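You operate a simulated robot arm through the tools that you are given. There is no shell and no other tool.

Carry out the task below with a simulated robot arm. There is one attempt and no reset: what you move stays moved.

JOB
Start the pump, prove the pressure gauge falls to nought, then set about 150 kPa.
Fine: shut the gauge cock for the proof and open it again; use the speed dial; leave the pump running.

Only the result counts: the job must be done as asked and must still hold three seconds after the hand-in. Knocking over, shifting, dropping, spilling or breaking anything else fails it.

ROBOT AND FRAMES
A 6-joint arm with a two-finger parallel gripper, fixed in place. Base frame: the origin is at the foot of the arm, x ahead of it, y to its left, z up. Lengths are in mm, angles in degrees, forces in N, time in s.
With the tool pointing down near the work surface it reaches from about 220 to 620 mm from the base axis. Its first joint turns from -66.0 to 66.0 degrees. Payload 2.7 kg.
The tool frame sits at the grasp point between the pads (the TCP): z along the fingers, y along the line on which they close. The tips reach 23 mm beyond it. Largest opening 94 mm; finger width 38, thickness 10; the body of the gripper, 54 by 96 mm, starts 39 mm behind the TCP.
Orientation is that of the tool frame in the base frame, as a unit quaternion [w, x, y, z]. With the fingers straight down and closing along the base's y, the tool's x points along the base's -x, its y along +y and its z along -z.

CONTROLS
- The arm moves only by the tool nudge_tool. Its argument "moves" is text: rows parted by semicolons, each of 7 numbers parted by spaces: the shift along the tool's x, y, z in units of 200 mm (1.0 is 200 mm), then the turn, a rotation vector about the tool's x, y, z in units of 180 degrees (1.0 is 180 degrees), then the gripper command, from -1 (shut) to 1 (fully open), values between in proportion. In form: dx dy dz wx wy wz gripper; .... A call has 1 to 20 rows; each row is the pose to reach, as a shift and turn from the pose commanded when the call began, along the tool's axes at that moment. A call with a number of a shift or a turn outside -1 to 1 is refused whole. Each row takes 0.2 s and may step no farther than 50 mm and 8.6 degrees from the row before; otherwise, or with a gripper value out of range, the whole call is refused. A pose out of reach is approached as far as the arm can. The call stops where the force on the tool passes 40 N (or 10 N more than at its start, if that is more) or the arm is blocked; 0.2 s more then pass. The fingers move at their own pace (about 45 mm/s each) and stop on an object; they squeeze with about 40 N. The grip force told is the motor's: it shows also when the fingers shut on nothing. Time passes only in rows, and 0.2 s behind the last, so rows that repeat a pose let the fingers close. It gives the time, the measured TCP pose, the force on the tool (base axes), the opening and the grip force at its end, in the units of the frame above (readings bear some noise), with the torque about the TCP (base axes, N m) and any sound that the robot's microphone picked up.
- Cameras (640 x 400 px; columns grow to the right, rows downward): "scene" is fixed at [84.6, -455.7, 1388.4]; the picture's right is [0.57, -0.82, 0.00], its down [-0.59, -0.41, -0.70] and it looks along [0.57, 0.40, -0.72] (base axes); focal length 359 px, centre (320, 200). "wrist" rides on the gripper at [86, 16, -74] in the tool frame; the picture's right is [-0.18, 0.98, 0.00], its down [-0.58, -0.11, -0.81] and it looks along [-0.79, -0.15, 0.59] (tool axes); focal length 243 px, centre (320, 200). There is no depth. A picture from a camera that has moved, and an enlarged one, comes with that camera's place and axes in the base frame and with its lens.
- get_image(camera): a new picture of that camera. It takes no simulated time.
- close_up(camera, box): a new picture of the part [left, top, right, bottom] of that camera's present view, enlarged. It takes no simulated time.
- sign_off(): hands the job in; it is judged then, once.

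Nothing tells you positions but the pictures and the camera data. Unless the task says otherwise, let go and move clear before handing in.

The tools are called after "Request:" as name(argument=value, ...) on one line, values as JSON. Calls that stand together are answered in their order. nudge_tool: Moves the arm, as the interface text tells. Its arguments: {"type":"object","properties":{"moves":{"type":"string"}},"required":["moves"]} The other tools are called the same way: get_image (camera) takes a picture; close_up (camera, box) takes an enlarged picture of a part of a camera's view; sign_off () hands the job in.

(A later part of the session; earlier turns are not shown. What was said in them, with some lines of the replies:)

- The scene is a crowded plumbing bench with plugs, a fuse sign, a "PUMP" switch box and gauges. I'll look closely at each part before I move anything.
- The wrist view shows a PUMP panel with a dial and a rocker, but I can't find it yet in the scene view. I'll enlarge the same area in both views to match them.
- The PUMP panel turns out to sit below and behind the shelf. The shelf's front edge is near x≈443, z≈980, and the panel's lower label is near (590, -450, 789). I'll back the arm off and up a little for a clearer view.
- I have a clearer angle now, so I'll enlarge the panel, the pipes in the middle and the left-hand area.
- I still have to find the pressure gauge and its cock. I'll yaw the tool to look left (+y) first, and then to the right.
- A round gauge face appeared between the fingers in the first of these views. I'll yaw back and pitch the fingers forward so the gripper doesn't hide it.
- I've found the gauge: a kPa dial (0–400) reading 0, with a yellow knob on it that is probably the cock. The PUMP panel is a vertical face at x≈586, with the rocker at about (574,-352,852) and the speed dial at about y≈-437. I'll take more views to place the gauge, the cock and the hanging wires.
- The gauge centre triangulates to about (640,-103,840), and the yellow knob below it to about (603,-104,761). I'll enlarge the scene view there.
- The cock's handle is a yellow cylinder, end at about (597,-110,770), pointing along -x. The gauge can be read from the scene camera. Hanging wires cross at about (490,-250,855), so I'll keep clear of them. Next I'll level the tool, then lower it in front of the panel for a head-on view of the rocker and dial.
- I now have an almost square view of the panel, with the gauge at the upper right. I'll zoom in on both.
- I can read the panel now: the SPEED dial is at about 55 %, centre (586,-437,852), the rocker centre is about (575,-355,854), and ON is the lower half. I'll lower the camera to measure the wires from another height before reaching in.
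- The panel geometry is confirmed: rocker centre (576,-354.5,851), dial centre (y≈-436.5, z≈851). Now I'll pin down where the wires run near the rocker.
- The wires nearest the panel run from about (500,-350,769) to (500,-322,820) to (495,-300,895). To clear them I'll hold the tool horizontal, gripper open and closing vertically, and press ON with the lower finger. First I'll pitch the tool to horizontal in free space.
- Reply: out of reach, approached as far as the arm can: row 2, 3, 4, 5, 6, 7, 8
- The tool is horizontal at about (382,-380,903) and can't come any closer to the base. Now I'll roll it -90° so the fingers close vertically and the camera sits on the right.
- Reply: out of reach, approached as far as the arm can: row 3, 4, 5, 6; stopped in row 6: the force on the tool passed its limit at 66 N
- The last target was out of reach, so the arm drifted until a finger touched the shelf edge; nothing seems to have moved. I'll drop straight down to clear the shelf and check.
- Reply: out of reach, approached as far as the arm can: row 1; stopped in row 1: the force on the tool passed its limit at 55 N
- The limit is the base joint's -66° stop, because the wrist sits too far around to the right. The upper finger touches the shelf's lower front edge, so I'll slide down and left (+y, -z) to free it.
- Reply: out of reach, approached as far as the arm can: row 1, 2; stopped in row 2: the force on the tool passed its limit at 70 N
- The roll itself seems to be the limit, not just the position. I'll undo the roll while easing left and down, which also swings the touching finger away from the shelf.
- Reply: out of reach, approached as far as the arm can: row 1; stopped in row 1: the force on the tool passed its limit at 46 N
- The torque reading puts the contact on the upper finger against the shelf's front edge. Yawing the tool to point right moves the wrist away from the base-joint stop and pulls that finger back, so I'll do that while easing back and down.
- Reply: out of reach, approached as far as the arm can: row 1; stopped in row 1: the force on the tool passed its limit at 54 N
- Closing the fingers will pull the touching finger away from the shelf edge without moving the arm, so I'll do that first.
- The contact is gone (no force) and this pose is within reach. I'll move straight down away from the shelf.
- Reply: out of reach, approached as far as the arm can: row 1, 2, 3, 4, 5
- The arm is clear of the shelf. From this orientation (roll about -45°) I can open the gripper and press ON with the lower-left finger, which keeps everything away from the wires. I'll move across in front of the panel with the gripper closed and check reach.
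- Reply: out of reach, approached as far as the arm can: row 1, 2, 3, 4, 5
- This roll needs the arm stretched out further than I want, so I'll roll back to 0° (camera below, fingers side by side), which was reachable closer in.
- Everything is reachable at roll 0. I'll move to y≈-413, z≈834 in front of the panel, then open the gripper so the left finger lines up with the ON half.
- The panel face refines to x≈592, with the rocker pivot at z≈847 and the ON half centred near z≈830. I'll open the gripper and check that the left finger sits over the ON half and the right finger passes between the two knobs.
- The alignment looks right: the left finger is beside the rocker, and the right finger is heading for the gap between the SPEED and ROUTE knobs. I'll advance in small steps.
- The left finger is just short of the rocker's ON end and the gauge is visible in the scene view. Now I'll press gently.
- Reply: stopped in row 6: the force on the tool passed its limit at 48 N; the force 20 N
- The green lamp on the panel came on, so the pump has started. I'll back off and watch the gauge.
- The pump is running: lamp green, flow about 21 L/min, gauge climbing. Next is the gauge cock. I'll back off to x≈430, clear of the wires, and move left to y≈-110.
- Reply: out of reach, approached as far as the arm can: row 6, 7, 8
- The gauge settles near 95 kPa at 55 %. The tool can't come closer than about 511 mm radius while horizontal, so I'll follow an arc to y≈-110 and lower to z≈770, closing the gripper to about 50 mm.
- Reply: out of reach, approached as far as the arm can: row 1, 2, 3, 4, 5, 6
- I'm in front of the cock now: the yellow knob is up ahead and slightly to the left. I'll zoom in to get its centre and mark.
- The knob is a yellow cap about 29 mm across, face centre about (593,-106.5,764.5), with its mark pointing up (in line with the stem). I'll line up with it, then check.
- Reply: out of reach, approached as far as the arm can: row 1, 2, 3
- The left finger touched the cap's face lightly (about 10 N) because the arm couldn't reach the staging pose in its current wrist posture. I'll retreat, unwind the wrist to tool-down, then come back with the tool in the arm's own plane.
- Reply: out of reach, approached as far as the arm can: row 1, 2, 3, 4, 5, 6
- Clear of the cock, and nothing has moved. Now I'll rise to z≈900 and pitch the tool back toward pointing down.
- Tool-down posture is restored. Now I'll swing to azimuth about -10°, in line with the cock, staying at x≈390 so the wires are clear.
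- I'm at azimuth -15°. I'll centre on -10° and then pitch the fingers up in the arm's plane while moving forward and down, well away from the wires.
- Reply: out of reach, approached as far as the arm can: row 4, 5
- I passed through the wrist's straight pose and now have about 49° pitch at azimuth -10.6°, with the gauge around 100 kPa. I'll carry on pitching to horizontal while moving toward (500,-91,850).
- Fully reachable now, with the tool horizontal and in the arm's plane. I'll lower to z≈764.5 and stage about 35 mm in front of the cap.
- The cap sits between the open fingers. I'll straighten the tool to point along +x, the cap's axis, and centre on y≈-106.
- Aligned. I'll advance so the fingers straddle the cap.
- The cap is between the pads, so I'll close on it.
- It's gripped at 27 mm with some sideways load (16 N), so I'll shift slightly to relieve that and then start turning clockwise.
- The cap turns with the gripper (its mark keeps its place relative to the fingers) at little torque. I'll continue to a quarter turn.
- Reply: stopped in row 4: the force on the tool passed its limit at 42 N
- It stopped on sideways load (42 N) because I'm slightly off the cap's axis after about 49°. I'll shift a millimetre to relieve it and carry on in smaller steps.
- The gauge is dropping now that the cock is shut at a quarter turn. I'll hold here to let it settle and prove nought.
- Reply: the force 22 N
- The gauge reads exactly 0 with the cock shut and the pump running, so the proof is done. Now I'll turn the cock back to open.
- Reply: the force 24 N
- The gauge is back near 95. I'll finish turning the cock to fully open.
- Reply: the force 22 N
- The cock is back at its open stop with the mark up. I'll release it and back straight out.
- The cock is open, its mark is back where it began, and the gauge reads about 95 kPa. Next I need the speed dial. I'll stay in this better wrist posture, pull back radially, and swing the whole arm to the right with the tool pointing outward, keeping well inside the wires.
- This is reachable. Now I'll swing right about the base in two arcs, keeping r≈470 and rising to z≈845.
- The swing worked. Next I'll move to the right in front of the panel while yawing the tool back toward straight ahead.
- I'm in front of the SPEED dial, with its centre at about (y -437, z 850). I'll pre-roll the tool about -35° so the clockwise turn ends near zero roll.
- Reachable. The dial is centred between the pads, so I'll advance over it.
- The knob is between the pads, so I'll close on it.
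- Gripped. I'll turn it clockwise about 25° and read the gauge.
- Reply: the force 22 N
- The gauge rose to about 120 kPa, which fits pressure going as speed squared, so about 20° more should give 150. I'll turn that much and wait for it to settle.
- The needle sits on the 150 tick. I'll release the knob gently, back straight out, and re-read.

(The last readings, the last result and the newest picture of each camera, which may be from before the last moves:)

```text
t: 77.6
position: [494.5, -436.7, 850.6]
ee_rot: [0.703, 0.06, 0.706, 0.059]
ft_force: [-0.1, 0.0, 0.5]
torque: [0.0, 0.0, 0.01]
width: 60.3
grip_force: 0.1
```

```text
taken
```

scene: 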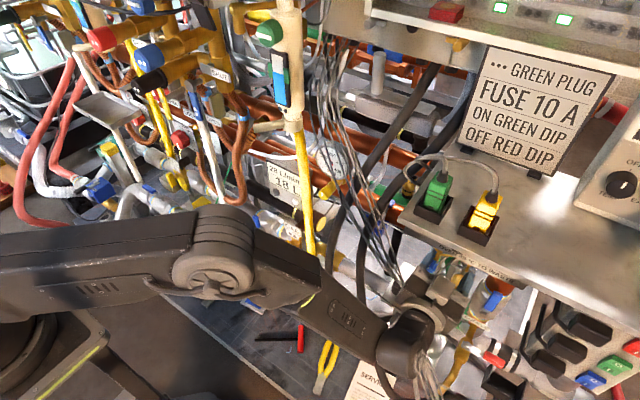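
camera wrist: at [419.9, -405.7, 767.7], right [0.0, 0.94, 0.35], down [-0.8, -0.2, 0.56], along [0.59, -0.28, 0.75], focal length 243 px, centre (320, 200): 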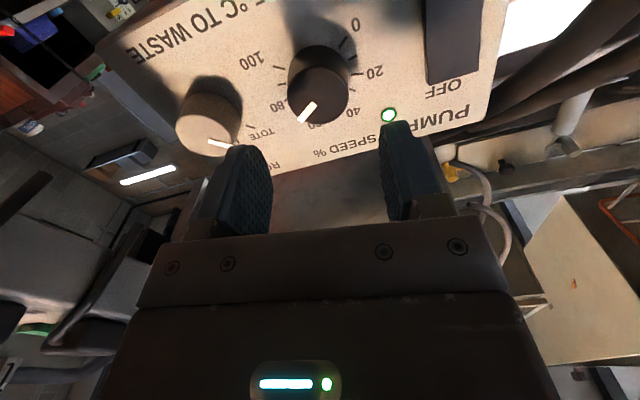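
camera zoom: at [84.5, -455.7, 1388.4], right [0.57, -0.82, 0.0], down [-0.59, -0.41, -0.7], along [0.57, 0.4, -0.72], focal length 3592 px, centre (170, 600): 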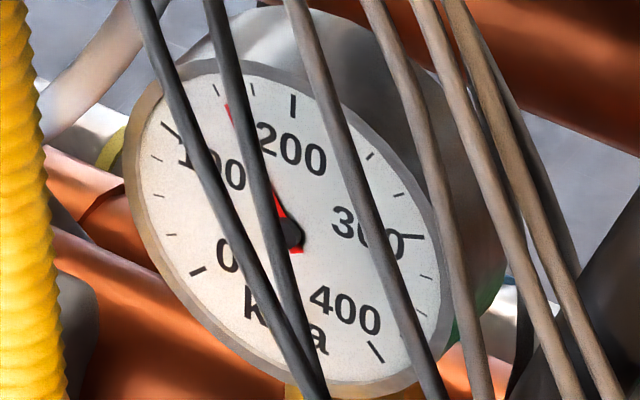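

The reading holds at about 150 kPa, the lamp is green, and the dial is untouched after release. I'll retreat from the panel, then look at the gauge square-on to double-check.

Request:
nudge_tool(moves="0.005 0.03 -0.15 0.015 -0.002 0 0.28; 0.01 0.07 -0.3 0.05 -0.008 0 0.28; 0.02 0.12 -0.44 0.085 -0.014 0 0.28; 0.031 0.18 -0.575 0.1096 -0.0187 0 0.28; 0.031 0.18 -0.575 0.1096 -0.0187 0 0.28")

Request:
get_image(camera="wrist")

```text
t: 78.8
position: [379.7, -400.0, 851.2]
ee_rot: [0.703, 0.183, 0.684, -0.065]
ft_force: [-0.6, 0.5, 0.5]
torque: [-0.03, 0.04, 0.02]
width: 60.0
grip_force: 0.0
```

```text
taken
camera wrist: at [320.3, -345.2, 768.1], right [0.33, 0.88, 0.34], down [-0.83, 0.09, 0.56], along [0.46, -0.47, 0.75], focal length 243 px, centre (320, 200)
```

wrist: 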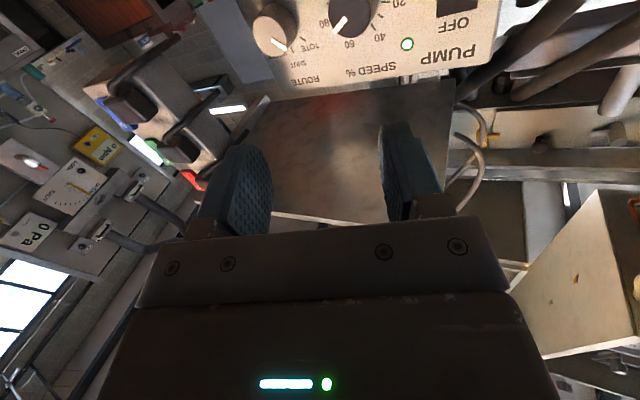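

Request:
nudge_tool(moves="0.05 0.18 -0.035 -0.02 0.003 0 0.28; 0.1 0.36 -0.07 -0.04 0.007 0 0.28; 0.15 0.54 -0.105 -0.06 0.01 0 0.28; 0.205 0.72 -0.14 -0.0822 0.014 0 0.28; 0.205 0.72 -0.14 -0.0822 0.014 0 0.28")

Request:
get_image(camera="wrist")

Request:
close_up(camera="wrist", box=[440, 0, 640, 130])

Request:
get_image(camera="scene")

Request:
close_up(camera="scene", box=[315, 140, 355, 180])

```text
t: 80.0
position: [403.1, -249.3, 839.0]
ee_rot: [0.705, 0.09, 0.703, 0.029]
ft_force: [-0.3, 0.3, 0.0]
torque: [0.01, -0.01, -0.02]
width: 60.2
grip_force: 0.0
```

```text
taken
camera wrist: at [331.8, -212.4, 754.8], right [0.08, 0.93, 0.35], down [-0.82, -0.13, 0.56], along [0.57, -0.33, 0.75], focal length 243 px, centre (320, 200)
```

wrist: 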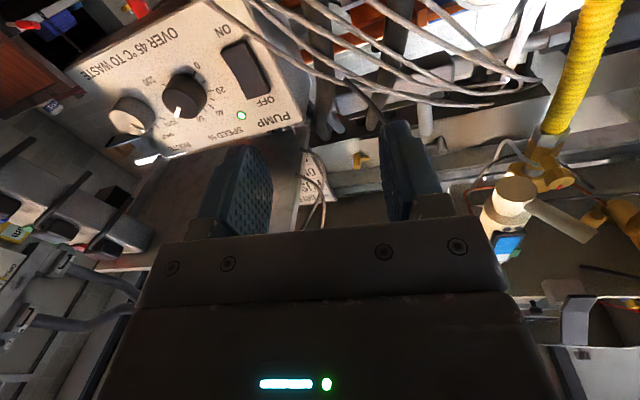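

```text
3.08 times, centred on (540, 65) of wrist
camera zoom: at [331.8, -212.4, 754.8], right [0.08, 0.93, 0.35], down [-0.82, -0.13, 0.56], along [0.57, -0.33, 0.75], focal length 746 px, centre (-357, 615)
```

zoom: 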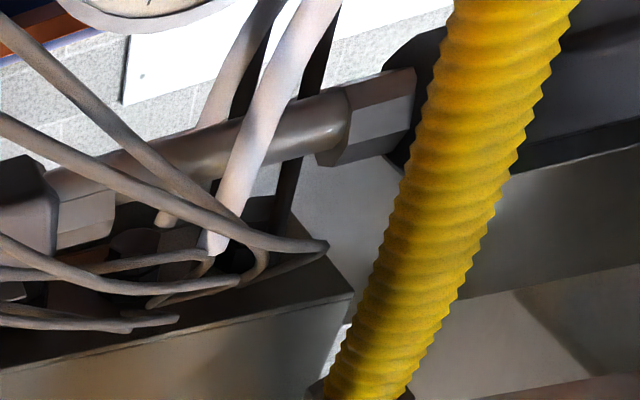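

```text
taken
```

scene: 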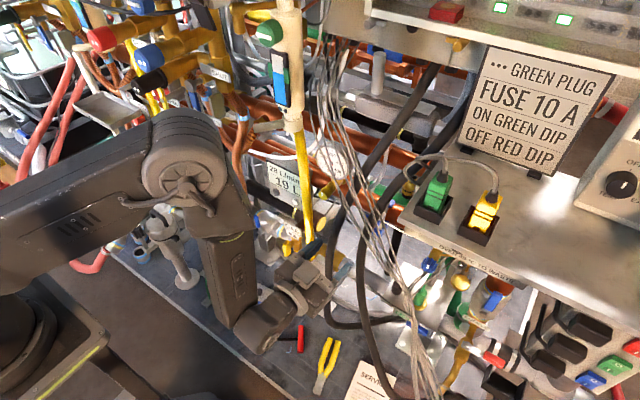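

```text
10.00 times, centred on (335, 160) of scene
camera zoom: at [84.6, -455.7, 1388.4], right [0.57, -0.82, 0.0], down [-0.59, -0.41, -0.7], along [0.57, 0.4, -0.72], focal length 3592 px, centre (170, 600)
```

zoom: 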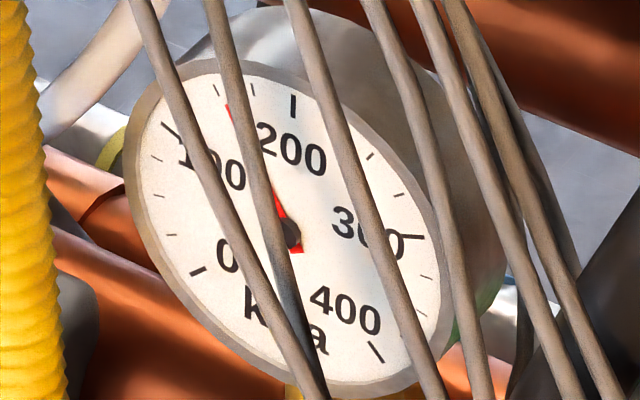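

Pitching the fingers down a little will bring the gauge into the wrist view.

Request:
nudge_tool(moves="-0.05 0 0 0 0.04 0 0.28; -0.1 0 0 0 0.08 0 0.28; -0.15 0 0 0 0.12 0 0.28; -0.2 0 0 0 0.16 0 0.28; -0.2 0 0 0 0.16 0 0.28")

Request:
get_image(camera="wrist")

Request:
close_up(camera="wrist", box=[420, 0, 600, 130])

```text
t: 81.2
position: [403.3, -258.6, 874.2]
ee_rot: [0.508, 0.081, 0.856, 0.049]
ft_force: [0.3, -0.6, -0.3]
torque: [0.06, 0.03, 0.03]
width: 60.1
grip_force: 0.1
```

```text
taken
camera wrist: at [299.6, -225.6, 838.3], right [0.17, 0.93, 0.32], down [-0.44, -0.22, 0.87], along [0.88, -0.29, 0.37], focal length 243 px, centre (320, 200)
```

wrist: 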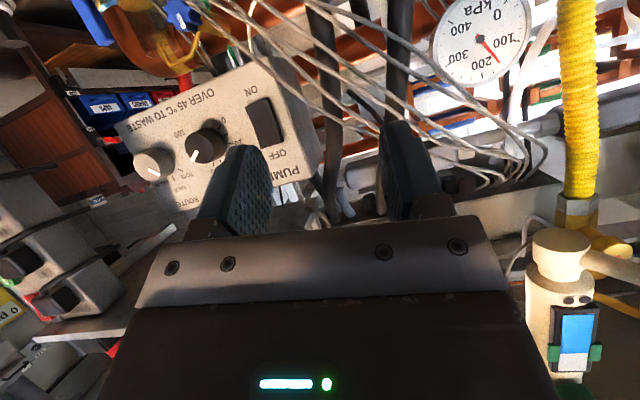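

```text
3.08 times, centred on (510, 65) of wrist
camera zoom: at [299.6, -225.6, 838.3], right [0.17, 0.93, 0.32], down [-0.44, -0.22, 0.87], along [0.88, -0.29, 0.37], focal length 746 px, centre (-265, 615)
```

zoom: 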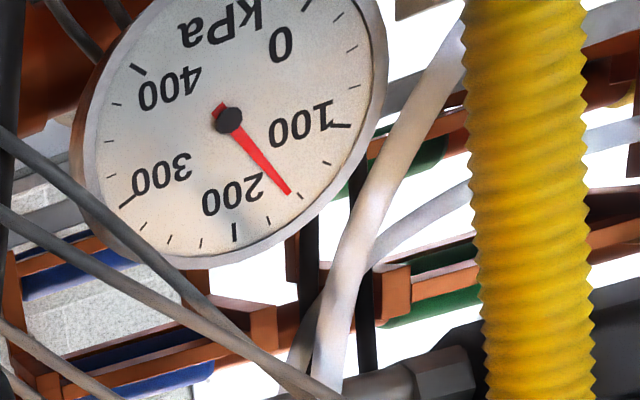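

Request:
close_up(camera="wrist", box=[460, 20, 540, 85])

Request:
close_up(camera="wrist", box=[110, 50, 330, 220])

```text
6.15 times, centred on (500, 52) of wrist
camera zoom: at [299.6, -225.6, 838.3], right [0.17, 0.93, 0.32], down [-0.44, -0.22, 0.87], along [0.88, -0.29, 0.37], focal length 1493 px, centre (-788, 1108)
```

zoom: 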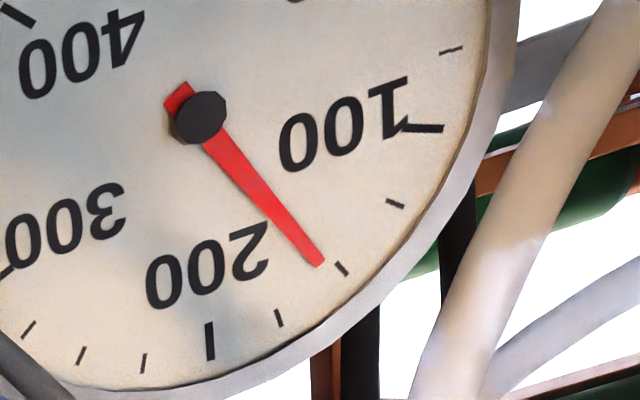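

```text
2.35 times, centred on (220, 135) of wrist
camera zoom: at [299.6, -225.6, 838.3], right [0.17, 0.93, 0.32], down [-0.44, -0.22, 0.87], along [0.88, -0.29, 0.37], focal length 571 px, centre (555, 353)
```

zoom: 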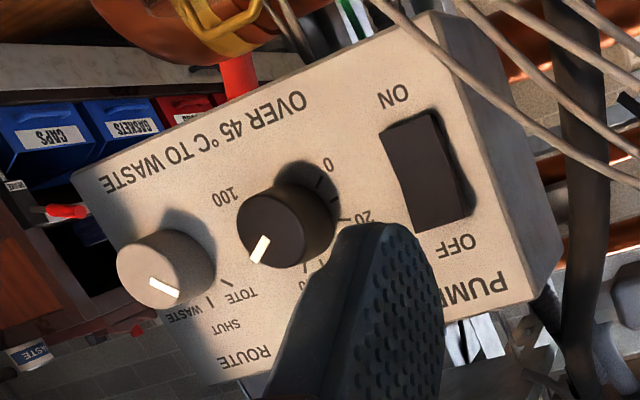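

With parallax corrected, the square-on view puts the needle on the 150 kPa tick (about 149). The pump is on, the cock is open, and the arm is clear of everything, so I'm handing in.

Request:
sign_off()

```text
The job is handed in.
```

The pump is running, the gauge was proved at nought, and the pressure is now set to about 150 kPa. I've handed the job in, and no verdict has come back yet.

- **Pump:** started at the PUMP rocker. The lamp came on green and the flow meter now reads about 28 L/min.
- **Proof:** I shut the yellow gauge cock a quarter turn with the pump running, and the gauge fell to exactly 0. I then opened it again to its stop, and the mark is back where it began.
- **Pressure:** I turned the SPEED dial clockwise to roughly 72 %. The square-on view gives about 149 kPa once parallax is allowed for. The uncorrected readings from the two cameras came out at 153–154.

**Contact along the way:**
- **Shelf:** early on, a pose out of the arm's reach made a finger press on the shelf's front edge, with force peaks up to about 70 N.
- **Cock:** later a finger touched the face of the cock's knob at about 10 N.

I saw nothing moved or damaged from either. The gripper is open and clear of everything.
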